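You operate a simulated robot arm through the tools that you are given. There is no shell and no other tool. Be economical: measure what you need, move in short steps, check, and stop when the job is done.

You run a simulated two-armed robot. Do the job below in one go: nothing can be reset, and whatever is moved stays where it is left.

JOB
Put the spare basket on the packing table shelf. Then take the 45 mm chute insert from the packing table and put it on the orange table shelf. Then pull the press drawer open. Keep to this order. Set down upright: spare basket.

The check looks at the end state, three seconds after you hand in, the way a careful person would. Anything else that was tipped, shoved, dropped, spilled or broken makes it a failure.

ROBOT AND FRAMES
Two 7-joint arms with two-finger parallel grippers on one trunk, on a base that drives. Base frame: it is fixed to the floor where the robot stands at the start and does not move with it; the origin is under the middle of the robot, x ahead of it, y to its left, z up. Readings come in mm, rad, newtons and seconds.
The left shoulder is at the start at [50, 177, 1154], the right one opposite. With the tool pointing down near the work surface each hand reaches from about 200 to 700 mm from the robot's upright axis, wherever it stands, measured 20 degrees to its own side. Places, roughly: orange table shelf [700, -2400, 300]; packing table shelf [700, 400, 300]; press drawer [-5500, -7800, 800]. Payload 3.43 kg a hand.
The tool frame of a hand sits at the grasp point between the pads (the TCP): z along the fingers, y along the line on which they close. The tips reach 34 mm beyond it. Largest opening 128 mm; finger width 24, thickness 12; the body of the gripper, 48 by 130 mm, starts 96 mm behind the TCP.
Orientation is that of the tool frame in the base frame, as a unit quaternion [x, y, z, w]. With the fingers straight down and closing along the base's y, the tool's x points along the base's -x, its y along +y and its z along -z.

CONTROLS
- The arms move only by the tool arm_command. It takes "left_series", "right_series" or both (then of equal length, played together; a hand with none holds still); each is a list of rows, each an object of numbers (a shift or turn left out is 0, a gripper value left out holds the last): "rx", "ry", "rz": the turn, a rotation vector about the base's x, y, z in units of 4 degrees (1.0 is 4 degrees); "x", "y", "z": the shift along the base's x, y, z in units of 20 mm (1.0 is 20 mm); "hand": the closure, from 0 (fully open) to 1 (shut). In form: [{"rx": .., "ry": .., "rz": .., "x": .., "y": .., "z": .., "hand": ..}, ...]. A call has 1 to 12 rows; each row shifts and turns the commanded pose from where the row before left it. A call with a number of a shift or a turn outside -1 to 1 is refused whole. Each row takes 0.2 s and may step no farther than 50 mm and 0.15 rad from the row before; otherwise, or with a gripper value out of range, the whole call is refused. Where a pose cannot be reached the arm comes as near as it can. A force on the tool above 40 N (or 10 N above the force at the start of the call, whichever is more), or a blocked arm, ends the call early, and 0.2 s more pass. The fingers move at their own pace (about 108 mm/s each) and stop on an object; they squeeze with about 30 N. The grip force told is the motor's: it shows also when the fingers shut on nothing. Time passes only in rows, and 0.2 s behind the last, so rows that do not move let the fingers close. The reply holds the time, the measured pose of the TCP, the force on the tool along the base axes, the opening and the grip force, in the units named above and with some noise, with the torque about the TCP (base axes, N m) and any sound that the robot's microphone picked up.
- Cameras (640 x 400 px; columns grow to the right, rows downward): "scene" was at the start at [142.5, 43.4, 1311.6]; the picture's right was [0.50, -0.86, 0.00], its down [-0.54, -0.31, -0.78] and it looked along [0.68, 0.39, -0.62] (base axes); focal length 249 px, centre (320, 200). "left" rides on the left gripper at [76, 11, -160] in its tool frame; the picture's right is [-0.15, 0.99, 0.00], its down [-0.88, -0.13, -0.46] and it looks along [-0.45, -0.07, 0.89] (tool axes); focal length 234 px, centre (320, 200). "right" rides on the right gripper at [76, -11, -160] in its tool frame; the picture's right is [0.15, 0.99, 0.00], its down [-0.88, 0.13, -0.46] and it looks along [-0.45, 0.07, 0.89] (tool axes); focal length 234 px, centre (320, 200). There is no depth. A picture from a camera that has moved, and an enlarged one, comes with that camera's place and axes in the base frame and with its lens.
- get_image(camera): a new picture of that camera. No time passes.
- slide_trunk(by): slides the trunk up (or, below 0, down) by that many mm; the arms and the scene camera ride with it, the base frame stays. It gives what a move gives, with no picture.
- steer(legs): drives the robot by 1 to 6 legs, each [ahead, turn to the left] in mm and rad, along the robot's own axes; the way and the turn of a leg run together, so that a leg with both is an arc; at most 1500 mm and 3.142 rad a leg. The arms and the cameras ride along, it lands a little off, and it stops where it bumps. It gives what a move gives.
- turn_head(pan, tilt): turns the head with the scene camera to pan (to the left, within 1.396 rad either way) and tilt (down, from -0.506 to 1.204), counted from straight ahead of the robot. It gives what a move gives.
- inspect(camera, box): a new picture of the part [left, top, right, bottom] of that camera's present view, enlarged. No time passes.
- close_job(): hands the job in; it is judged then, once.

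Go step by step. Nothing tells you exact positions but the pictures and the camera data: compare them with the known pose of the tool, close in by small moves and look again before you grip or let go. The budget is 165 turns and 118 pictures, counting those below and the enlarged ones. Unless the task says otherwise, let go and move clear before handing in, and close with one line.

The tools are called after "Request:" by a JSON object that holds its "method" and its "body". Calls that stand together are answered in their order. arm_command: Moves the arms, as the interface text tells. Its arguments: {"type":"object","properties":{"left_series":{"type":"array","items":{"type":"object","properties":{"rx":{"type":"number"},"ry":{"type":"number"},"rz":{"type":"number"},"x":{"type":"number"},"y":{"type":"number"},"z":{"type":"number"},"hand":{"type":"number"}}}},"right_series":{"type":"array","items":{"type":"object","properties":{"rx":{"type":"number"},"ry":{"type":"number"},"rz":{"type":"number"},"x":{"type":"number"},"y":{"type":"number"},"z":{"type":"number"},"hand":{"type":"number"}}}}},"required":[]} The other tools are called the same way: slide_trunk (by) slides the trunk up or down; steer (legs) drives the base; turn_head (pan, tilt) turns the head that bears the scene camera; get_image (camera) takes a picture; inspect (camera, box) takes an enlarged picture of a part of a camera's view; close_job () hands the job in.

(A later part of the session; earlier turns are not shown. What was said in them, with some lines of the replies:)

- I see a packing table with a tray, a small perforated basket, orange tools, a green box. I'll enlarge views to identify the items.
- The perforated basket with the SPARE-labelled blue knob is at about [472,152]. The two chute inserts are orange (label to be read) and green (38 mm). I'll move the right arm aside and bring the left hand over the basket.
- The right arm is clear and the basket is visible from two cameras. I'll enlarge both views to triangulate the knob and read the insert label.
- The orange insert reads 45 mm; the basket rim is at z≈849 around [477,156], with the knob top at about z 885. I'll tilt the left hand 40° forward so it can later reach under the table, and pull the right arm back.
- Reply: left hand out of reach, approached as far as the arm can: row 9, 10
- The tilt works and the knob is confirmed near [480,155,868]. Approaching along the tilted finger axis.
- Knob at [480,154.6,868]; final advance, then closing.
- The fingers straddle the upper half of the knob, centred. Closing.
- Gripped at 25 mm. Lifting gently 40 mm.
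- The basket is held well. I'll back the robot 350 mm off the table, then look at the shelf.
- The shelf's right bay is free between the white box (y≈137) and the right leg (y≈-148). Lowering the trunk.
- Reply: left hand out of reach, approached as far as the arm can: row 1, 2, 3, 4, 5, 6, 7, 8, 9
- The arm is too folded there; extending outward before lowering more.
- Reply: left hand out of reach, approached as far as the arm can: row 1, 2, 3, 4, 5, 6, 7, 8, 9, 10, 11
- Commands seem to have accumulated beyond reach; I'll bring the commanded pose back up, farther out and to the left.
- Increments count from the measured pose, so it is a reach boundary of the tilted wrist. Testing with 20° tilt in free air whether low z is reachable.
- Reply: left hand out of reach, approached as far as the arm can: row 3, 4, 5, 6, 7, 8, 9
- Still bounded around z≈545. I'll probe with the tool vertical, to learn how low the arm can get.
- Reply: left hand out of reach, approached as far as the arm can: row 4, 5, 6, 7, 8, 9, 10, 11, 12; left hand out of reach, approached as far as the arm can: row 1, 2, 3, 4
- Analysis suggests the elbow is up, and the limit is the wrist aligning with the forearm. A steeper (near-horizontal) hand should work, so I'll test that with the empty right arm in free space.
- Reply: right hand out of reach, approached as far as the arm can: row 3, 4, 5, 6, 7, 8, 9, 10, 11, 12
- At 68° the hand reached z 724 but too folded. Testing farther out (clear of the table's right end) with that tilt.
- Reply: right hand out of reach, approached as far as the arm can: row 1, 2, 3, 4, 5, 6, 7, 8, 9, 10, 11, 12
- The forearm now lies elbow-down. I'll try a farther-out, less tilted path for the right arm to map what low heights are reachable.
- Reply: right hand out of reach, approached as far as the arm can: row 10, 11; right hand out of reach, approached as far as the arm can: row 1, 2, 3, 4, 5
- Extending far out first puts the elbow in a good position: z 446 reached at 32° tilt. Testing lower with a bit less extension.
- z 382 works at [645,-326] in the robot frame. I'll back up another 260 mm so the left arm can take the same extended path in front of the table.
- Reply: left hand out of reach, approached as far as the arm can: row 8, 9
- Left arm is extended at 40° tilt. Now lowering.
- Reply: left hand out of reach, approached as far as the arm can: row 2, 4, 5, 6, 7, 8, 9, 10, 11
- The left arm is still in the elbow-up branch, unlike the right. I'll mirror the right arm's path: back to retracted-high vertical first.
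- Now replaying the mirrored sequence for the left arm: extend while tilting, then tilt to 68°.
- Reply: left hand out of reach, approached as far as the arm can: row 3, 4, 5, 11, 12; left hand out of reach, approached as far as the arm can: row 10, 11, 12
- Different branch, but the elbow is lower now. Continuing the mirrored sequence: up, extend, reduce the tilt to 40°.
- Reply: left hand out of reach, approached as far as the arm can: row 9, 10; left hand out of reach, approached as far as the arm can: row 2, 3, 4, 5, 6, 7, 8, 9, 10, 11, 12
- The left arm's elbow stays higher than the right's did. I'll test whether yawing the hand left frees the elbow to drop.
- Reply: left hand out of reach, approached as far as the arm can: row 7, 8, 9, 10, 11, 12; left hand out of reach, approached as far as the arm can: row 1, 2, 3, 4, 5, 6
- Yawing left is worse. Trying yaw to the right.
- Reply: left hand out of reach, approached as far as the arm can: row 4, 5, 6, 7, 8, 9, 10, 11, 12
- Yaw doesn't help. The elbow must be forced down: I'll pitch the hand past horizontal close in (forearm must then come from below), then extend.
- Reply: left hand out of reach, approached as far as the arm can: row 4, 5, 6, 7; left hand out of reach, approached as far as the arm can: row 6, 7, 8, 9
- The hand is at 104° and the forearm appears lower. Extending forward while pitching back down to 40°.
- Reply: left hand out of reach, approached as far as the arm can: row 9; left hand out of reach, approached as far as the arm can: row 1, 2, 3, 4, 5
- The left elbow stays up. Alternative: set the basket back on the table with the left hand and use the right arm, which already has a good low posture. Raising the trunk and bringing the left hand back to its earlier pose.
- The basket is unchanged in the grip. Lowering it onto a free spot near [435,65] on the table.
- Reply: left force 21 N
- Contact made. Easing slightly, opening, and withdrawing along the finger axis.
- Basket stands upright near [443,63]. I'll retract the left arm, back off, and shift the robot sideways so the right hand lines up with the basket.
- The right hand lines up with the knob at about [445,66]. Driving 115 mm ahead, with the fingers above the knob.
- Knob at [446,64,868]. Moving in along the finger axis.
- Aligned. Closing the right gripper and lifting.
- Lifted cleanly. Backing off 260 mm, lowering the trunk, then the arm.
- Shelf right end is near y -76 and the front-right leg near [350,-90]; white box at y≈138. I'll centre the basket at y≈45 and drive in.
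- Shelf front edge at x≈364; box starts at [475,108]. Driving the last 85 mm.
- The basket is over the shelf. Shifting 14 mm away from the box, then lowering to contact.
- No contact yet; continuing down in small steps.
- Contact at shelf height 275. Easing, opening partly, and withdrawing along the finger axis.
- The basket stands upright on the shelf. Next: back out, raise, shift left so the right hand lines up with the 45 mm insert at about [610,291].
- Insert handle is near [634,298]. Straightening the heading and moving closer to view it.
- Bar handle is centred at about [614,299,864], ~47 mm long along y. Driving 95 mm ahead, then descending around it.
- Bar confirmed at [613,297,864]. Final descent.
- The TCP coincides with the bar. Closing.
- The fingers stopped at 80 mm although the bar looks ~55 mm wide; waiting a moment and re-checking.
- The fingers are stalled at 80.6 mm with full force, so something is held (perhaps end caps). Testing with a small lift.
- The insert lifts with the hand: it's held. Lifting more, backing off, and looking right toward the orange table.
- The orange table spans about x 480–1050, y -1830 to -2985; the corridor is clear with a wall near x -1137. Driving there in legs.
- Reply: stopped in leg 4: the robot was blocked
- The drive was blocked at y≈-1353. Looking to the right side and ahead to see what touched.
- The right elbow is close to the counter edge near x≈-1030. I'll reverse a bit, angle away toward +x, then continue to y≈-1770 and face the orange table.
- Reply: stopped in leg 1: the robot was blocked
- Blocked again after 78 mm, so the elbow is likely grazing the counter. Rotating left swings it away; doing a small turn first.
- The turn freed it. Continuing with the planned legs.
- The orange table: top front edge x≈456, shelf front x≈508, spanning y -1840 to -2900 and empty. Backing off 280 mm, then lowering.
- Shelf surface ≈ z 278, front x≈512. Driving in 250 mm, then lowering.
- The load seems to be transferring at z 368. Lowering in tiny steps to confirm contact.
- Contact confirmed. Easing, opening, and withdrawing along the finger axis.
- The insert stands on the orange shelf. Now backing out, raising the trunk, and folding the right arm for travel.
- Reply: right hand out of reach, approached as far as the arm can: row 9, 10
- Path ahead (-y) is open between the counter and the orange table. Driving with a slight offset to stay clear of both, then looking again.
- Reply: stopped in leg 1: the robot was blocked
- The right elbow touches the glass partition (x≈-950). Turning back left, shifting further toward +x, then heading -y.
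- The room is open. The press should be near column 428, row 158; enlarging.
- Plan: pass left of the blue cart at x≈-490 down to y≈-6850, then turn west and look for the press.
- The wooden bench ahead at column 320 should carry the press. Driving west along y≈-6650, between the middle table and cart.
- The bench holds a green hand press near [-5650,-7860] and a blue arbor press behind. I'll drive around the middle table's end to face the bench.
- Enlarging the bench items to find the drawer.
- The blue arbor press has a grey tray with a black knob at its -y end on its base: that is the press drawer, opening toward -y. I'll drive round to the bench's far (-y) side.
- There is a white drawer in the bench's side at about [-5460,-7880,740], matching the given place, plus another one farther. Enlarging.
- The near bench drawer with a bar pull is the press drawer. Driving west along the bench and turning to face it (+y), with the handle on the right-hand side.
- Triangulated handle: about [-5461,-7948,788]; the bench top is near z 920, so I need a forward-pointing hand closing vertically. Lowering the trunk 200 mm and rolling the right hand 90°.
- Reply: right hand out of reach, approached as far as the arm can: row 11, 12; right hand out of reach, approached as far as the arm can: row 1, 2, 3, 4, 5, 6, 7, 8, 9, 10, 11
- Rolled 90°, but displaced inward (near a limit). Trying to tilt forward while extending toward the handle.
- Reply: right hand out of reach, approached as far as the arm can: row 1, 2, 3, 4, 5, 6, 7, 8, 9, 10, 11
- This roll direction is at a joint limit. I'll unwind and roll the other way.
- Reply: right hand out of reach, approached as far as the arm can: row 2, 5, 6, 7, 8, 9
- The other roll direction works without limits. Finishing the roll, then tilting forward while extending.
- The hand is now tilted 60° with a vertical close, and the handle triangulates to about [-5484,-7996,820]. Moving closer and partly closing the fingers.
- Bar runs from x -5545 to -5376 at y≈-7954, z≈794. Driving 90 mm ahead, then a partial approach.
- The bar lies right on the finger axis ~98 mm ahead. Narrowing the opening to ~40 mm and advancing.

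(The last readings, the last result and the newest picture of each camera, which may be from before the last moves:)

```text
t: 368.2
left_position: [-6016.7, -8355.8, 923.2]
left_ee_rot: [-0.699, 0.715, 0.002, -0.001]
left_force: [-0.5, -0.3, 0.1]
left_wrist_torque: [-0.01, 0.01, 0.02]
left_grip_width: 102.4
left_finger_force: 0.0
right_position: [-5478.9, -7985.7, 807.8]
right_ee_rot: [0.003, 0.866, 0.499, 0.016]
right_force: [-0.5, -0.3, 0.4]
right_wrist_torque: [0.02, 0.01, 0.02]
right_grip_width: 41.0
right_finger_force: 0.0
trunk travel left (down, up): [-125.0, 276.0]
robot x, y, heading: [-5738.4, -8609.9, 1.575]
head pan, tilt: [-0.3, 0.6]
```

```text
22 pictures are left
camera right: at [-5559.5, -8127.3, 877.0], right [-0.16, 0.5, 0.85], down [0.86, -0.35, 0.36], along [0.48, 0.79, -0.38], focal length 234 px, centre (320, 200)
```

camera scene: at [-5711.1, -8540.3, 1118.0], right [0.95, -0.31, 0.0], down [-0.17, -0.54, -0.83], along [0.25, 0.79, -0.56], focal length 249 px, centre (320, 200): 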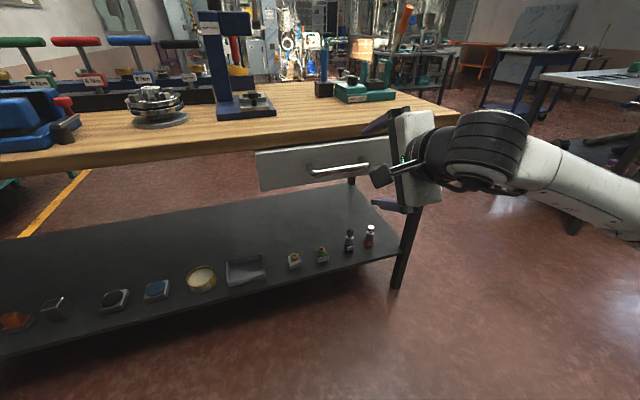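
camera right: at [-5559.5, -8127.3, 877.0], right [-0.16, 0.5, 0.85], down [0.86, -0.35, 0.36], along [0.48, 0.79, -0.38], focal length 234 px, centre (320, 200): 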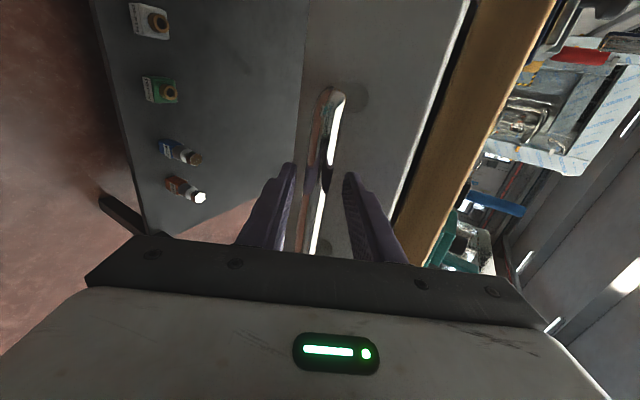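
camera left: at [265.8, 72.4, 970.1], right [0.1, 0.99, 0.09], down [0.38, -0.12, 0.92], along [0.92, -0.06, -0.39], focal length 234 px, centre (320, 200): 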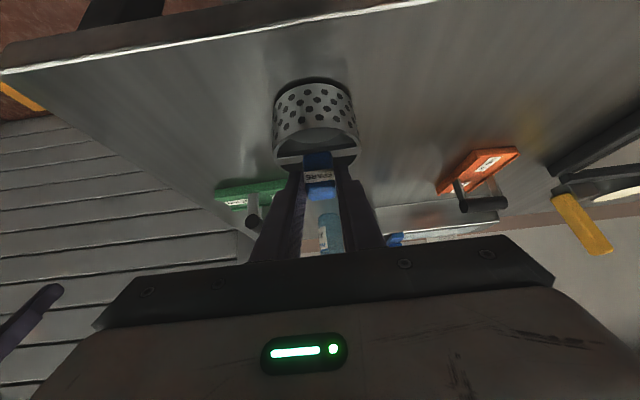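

Bar is centred between the fingers, about 43 mm ahead of the TCP. Advancing 25 mm and closing.

Request:
{"method": "arm_command", "body": {"right_series": [{"y": 0.55, "z": -0.32}, {"y": 0.55, "z": -0.32}, {}]}}

Request:
{"method": "inspect", "body": {"camera": "right", "box": [250, 80, 410, 260]}}

Request:
{"method": "inspect", "body": {"camera": "scene", "box": [270, 120, 430, 260]}}

```text
t: 368.8
left_position: [-6016.6, -8358.7, 922.9]
left_ee_rot: [-0.699, 0.715, 0.004, 0.0]
left_force: [-0.4, 0.9, 0.2]
left_wrist_torque: [0.01, 0.0, -0.02]
left_grip_width: 102.3
left_finger_force: 0.1
right_position: [-5479.2, -7973.7, 803.1]
right_ee_rot: [0.003, 0.865, 0.501, 0.016]
right_force: [1.7, -30.9, 7.5]
right_wrist_torque: [0.58, 0.07, 0.21]
right_grip_width: 35.9
right_finger_force: 0.0
trunk travel left (down, up): [-125.0, 276.0]
robot x, y, heading: [-5738.0, -8613.1, 1.572]
head pan, tilt: [-0.3, 0.6]
stopped in row 2 (right hand): the force on the tool passed its limit (the readings are from after the stop); the commanded pose is now the measured one
```

```text
2.22 times, centred on (330, 170) of right
camera zoom: at [-5559.1, -8114.9, 871.4], right [-0.16, 0.49, 0.85], down [0.87, -0.35, 0.36], along [0.47, 0.8, -0.37], focal length 520 px, centre (298, 267)
```

zoom: 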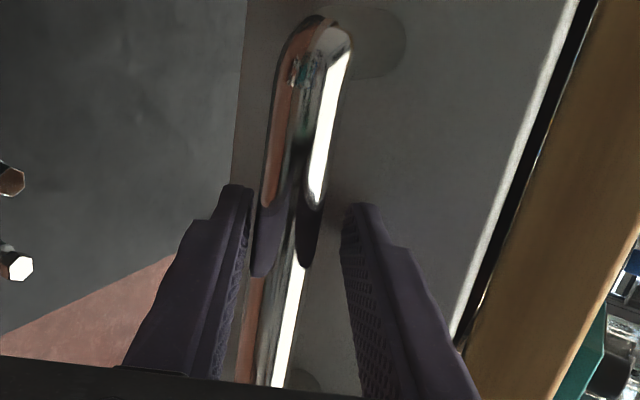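

```text
2.86 times, centred on (350, 190) of scene
camera zoom: at [-5712.3, -8460.4, 1118.7], right [0.95, -0.3, 0.0], down [-0.17, -0.54, -0.83], along [0.24, 0.79, -0.56], focal length 712 px, centre (234, 229)
```

zoom: 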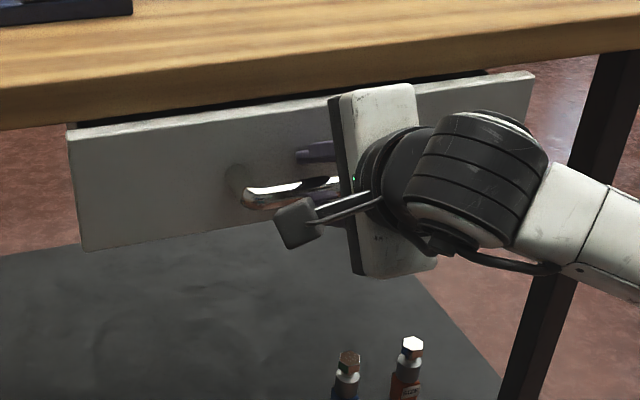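

The upper fingertip met the drawer front (bar stand-off ≈22 mm). I'll back off 45 mm and make the hand horizontal so the fingers pass above and below the bar.

Request:
{"method": "arm_command", "body": {"right_series": [{"y": -0.8, "z": 0.3}, {"y": -0.8, "z": 0.2}, {"y": -0.8}, {"rx": 1, "z": -0.2}, {"rx": 1, "z": -0.2}, {"rx": 1, "z": -0.2}, {"rx": 1, "z": -0.2}, {"rx": 1, "z": -0.2}, {"rx": 1, "z": -0.2}, {"rx": 1, "z": -0.1}, {"rx": 0.3}, {}]}}

Request:
{"method": "get_image", "body": {"camera": "right"}}

```text
t: 371.4
left_position: [-6016.0, -8356.3, 922.9]
left_ee_rot: [-0.699, 0.715, 0.004, -0.001]
left_force: [0.6, -0.2, 0.1]
left_wrist_torque: [0.03, -0.01, 0.01]
left_grip_width: 102.3
left_finger_force: 0.1
right_position: [-5458.4, -8015.0, 813.8]
right_ee_rot: [-0.001, 0.831, 0.557, 0.013]
right_force: [0.4, 1.0, -1.1]
right_wrist_torque: [0.01, 0.02, -0.02]
right_grip_width: 41.1
right_finger_force: 0.0
right hand out of reach, approached as far as the arm can: row 5, 6, 7, 8, 9, 10, 11
trunk travel left (down, up): [-125.0, 276.0]
robot x, y, heading: [-5734.1, -8608.4, 1.567]
head pan, tilt: [-0.3, 0.6]
```

```text
19 pictures are left
camera right: at [-5538.1, -8164.7, 863.5], right [-0.16, 0.38, 0.91], down [0.87, -0.39, 0.31], along [0.47, 0.84, -0.27], focal length 234 px, centre (320, 200)
```

right: 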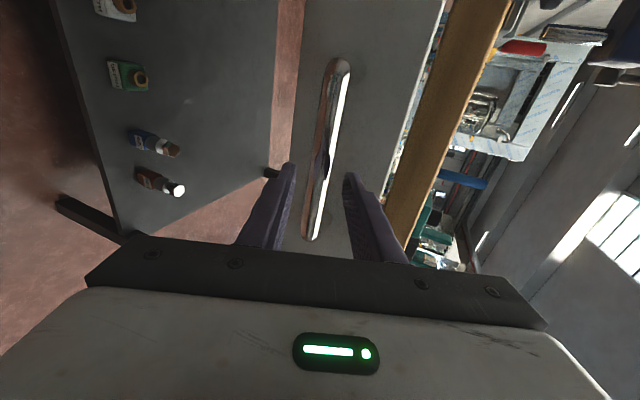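

Tilt reached 68°, which suffices with a narrower opening. Advancing along the axis to just short of the drawer front.

Request:
{"method": "arm_command", "body": {"right_series": [{"hand": 0.77}, {"y": 0.7, "z": -0.28}, {"y": 0.7, "z": -0.28}, {"y": 0.5, "z": -0.2}, {}]}}

Request:
{"method": "inspect", "body": {"camera": "right", "box": [250, 80, 410, 260]}}

```text
t: 372.6
left_position: [-6016.2, -8355.7, 922.3]
left_ee_rot: [-0.699, 0.716, 0.002, -0.001]
left_force: [0.4, 0.3, 0.7]
left_wrist_torque: [0.03, -0.04, 0.01]
left_grip_width: 102.4
left_finger_force: 0.0
right_position: [-5450.2, -7976.0, 801.2]
right_ee_rot: [0.0, 0.831, 0.556, 0.013]
right_force: [0.2, -0.1, 0.3]
right_wrist_torque: [0.03, 0.0, 0.0]
right_grip_width: 29.4
right_finger_force: 0.1
right hand out of reach, approached as far as the arm can: row 3
trunk travel left (down, up): [-125.0, 276.0]
robot x, y, heading: [-5734.5, -8612.3, 1.573]
head pan, tilt: [-0.3, 0.6]
```

```text
2.22 times, centred on (330, 170) of right
camera zoom: at [-5529.9, -8126.4, 850.7], right [-0.16, 0.38, 0.91], down [0.87, -0.38, 0.31], along [0.47, 0.84, -0.27], focal length 520 px, centre (298, 267)
```

zoom: 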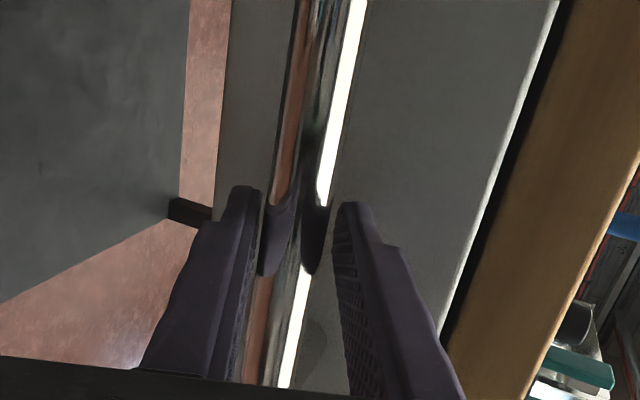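

The bar is between the fingers. Closing on it.

Request:
{"method": "arm_command", "body": {"right_series": [{"y": 0.1, "z": -0.15, "hand": 0.8}, {"hand": 1}, {"hand": 1}, {"hand": 1}]}}

Request:
{"method": "inspect", "body": {"camera": "right", "box": [250, 80, 410, 260]}}

```text
t: 373.6
left_position: [-6016.1, -8355.8, 922.8]
left_ee_rot: [-0.699, 0.715, 0.002, -0.001]
left_force: [0.3, 0.6, 0.0]
left_wrist_torque: [-0.05, 0.01, 0.01]
left_grip_width: 102.5
left_finger_force: 0.0
right_position: [-5449.2, -7975.9, 799.0]
right_ee_rot: [0.001, 0.831, 0.555, 0.012]
right_force: [-1.9, -6.5, -8.7]
right_wrist_torque: [-0.12, 0.76, -0.99]
right_grip_width: 21.5
right_finger_force: 44.1
right hand out of reach, approached as far as the arm can: row 1
trunk travel left (down, up): [-125.0, 276.0]
robot x, y, heading: [-5736.0, -8608.8, 1.568]
head pan, tilt: [-0.3, 0.6]
```

```text
2.22 times, centred on (330, 170) of right
camera zoom: at [-5529.9, -8126.8, 849.5], right [-0.16, 0.38, 0.91], down [0.87, -0.38, 0.31], along [0.47, 0.84, -0.27], focal length 520 px, centre (298, 267)
```

zoom: 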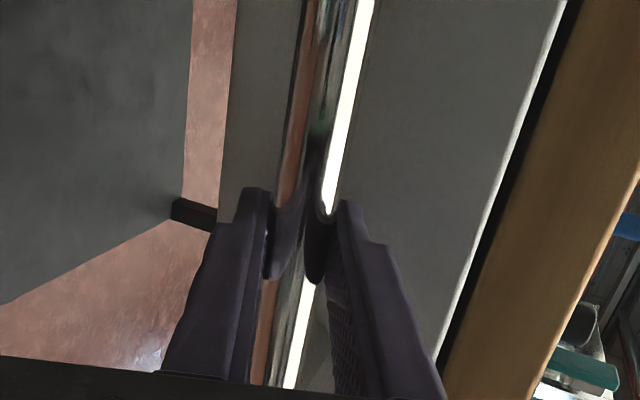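

Clamped at 21 mm. Pulling back gently with the arm.

Request:
{"method": "arm_command", "body": {"right_series": [{"y": -0.3}, {"y": -0.4}, {"y": -0.5}, {"y": -0.5}, {}]}}

Request:
{"method": "inspect", "body": {"camera": "scene", "box": [250, 100, 450, 260]}}

```text
t: 374.8
left_position: [-6016.3, -8356.1, 922.1]
left_ee_rot: [-0.699, 0.715, 0.001, -0.001]
left_force: [-0.6, 0.1, 0.3]
left_wrist_torque: [0.04, 0.01, 0.01]
left_grip_width: 102.6
left_finger_force: 0.2
right_position: [-5437.5, -8012.3, 799.8]
right_ee_rot: [-0.003, 0.831, 0.556, 0.008]
right_force: [-27.9, -0.6, -9.8]
right_wrist_torque: [-0.07, 1.18, 0.13]
right_grip_width: 21.6
right_finger_force: 44.9
right hand out of reach, approached as far as the arm can: row 2, 3, 4
trunk travel left (down, up): [-125.0, 276.0]
robot x, y, heading: [-5738.5, -8615.4, 1.573]
head pan, tilt: [-0.3, 0.6]
```

```text
2.50 times, centred on (350, 180) of scene
camera zoom: at [-5713.9, -8456.2, 1117.9], right [0.96, -0.29, 0.0], down [-0.17, -0.54, -0.82], along [0.24, 0.79, -0.57], focal length 623 px, centre (245, 250)
```

zoom: 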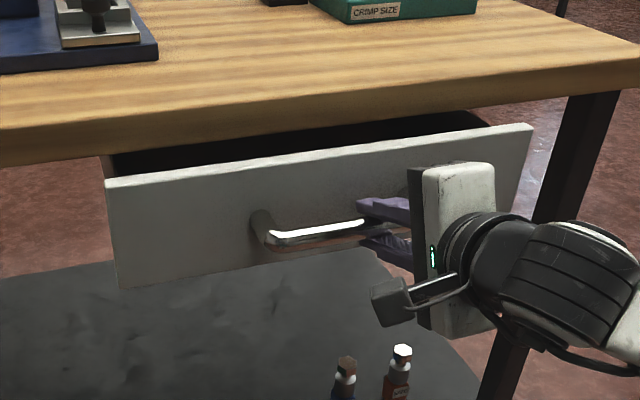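

The drawer is sliding open. Relieving the sideways load, then reversing the base to pull further.

Request:
{"method": "arm_command", "body": {"right_series": [{"x": -0.4}, {}]}}

Request:
{"method": "steer", "body": {"legs": [[-120, 0]]}}

Request:
{"method": "inspect", "body": {"camera": "scene", "box": [250, 80, 450, 240]}}

```text
t: 375.4
left_position: [-6017.3, -8355.9, 922.1]
left_ee_rot: [-0.7, 0.715, 0.001, -0.001]
left_force: [0.2, -0.4, -0.1]
left_wrist_torque: [-0.04, 0.02, 0.0]
left_grip_width: 102.5
left_finger_force: 0.1
right_position: [-5438.4, -8013.3, 799.4]
right_ee_rot: [-0.003, 0.831, 0.556, 0.008]
right_force: [-27.8, -1.4, -11.3]
right_wrist_torque: [-0.01, 1.12, 0.13]
right_grip_width: 21.5
right_finger_force: 44.4
right hand out of reach, approached as far as the arm can: row 1
trunk travel left (down, up): [-125.0, 276.0]
robot x, y, heading: [-5734.7, -8612.3, 1.572]
head pan, tilt: [-0.3, 0.6]
```

```text
t: 376.6
left_position: [-6016.4, -8475.2, 922.1]
left_ee_rot: [-0.698, 0.716, 0.002, -0.001]
left_force: [0.7, 0.2, 0.0]
left_wrist_torque: [-0.04, 0.01, -0.03]
left_grip_width: 102.3
left_finger_force: 0.0
right_position: [-5438.2, -8133.8, 798.9]
right_ee_rot: [-0.003, 0.831, 0.556, 0.009]
right_force: [-29.0, -0.7, -11.6]
right_wrist_torque: [-0.06, 1.01, -0.02]
right_grip_width: 21.7
right_finger_force: 45.5
trunk travel left (down, up): [-125.0, 276.0]
robot x, y, heading: [-5734.8, -8731.0, 1.572]
head pan, tilt: [-0.3, 0.6]
```

```text
2.50 times, centred on (350, 160) of scene
camera zoom: at [-5713.6, -8576.5, 1117.9], right [0.95, -0.3, 0.0], down [-0.17, -0.54, -0.82], along [0.25, 0.79, -0.57], focal length 623 px, centre (245, 300)
```

zoom: 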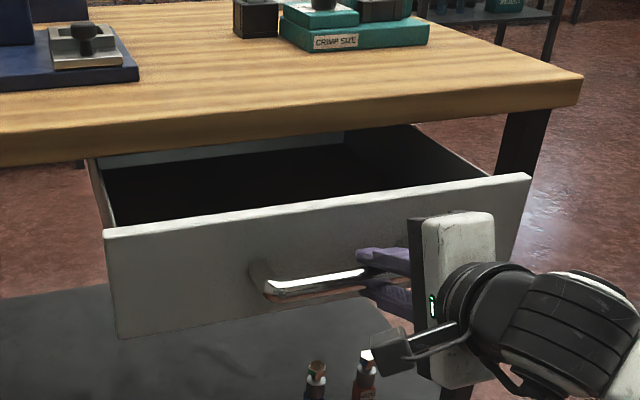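

Open about 160 mm and still moving freely. Pulling another 80 mm.

Request:
{"method": "steer", "body": {"legs": [[-80, 0]]}}

Request:
{"method": "inspect", "body": {"camera": "scene", "box": [250, 60, 450, 220]}}

```text
t: 377.6
left_position: [-6015.9, -8554.0, 923.4]
left_ee_rot: [-0.698, 0.716, 0.003, -0.001]
left_force: [0.4, -0.1, 1.4]
left_wrist_torque: [0.0, -0.04, 0.0]
left_grip_width: 102.4
left_finger_force: 0.1
right_position: [-5435.9, -8213.0, 799.2]
right_ee_rot: [-0.003, 0.831, 0.556, 0.007]
right_force: [-5.8, -0.8, -1.1]
right_wrist_torque: [-0.01, 0.82, -0.04]
right_grip_width: 21.4
right_finger_force: 44.9
trunk travel left (down, up): [-125.0, 276.0]
robot x, y, heading: [-5737.6, -8812.5, 1.571]
head pan, tilt: [-0.3, 0.6]
```

```text
2.50 times, centred on (350, 140) of scene
camera zoom: at [-5712.5, -8655.8, 1118.0], right [0.95, -0.3, 0.0], down [-0.17, -0.54, -0.83], along [0.25, 0.79, -0.56], focal length 623 px, centre (245, 350)
```

zoom: 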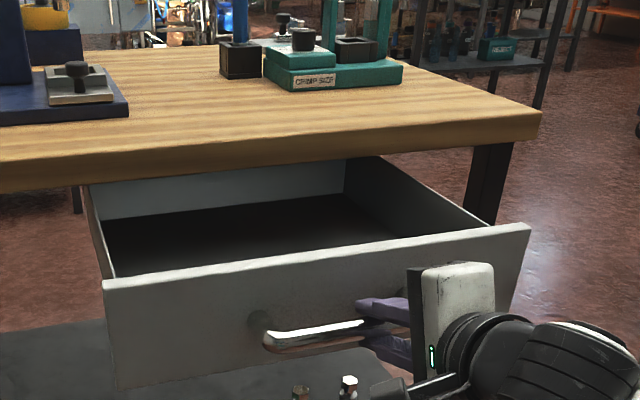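

The drawer is wide open (~240 mm). Releasing the bar and backing away.

Request:
{"method": "arm_command", "body": {"right_series": [{"hand": 0.8}, {"hand": 0.6}, {"hand": 0.6}, {"y": -0.6, "z": 0.24}, {"y": -0.8, "z": 0.32}, {"y": -0.8, "z": 0.32}, {}]}}

Request:
{"method": "steer", "body": {"legs": [[-120, 0]]}}

Request:
{"method": "get_image", "body": {"camera": "scene"}}

```text
t: 379.2
left_position: [-6016.3, -8555.1, 923.3]
left_ee_rot: [-0.698, 0.716, 0.003, -0.001]
left_force: [0.0, 0.7, -0.8]
left_wrist_torque: [0.01, 0.0, 0.01]
left_grip_width: 102.4
left_finger_force: 0.0
right_position: [-5437.1, -8257.5, 817.2]
right_ee_rot: [-0.003, 0.832, 0.555, 0.006]
right_force: [0.4, -1.0, 0.2]
right_wrist_torque: [0.01, 0.02, 0.03]
right_grip_width: 51.3
right_finger_force: 0.1
trunk travel left (down, up): [-125.0, 276.0]
robot x, y, heading: [-5734.9, -8810.6, 1.567]
head pan, tilt: [-0.3, 0.6]
```

```text
t: 380.5
left_position: [-6016.5, -8675.1, 921.6]
left_ee_rot: [-0.698, 0.716, 0.002, 0.0]
left_force: [-1.0, -0.1, -0.4]
left_wrist_torque: [0.03, -0.01, 0.0]
left_grip_width: 102.3
left_finger_force: 0.0
right_position: [-5436.8, -8376.8, 817.7]
right_ee_rot: [-0.002, 0.831, 0.555, 0.008]
right_force: [-0.8, 0.0, 0.7]
right_wrist_torque: [-0.02, 0.02, 0.0]
right_grip_width: 51.0
right_finger_force: 0.0
trunk travel left (down, up): [-125.0, 276.0]
robot x, y, heading: [-5736.3, -8929.5, 1.567]
head pan, tilt: [-0.3, 0.6]
```

```text
13 pictures are left
camera scene: at [-5712.4, -8776.3, 1118.1], right [0.95, -0.3, 0.0], down [-0.17, -0.54, -0.83], along [0.25, 0.79, -0.56], focal length 249 px, centre (320, 200)
```

scene: 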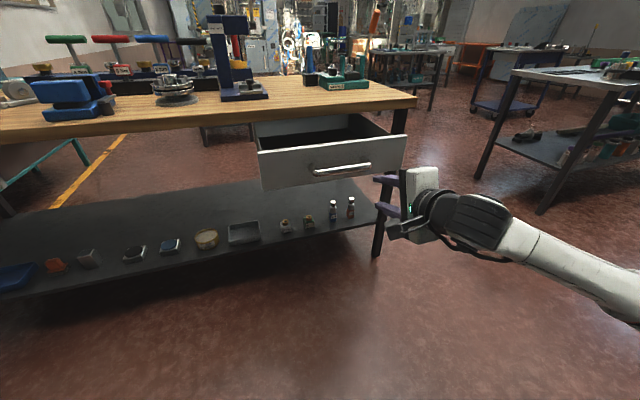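

The drawer stays open, the bench items are undisturbed, and both hands are clear. Handing in.

Request:
{"method": "close_job", "body": {}}

```text
The job is handed in.
```

All three steps are done in order. The spare basket stands upright on the packing table shelf, the 45 mm insert is on the orange table shelf, and the press drawer is open about 240 mm. On the way to the orange table the right arm brushed the counter or glass partition; I saw nothing moved there but did not check it closely.
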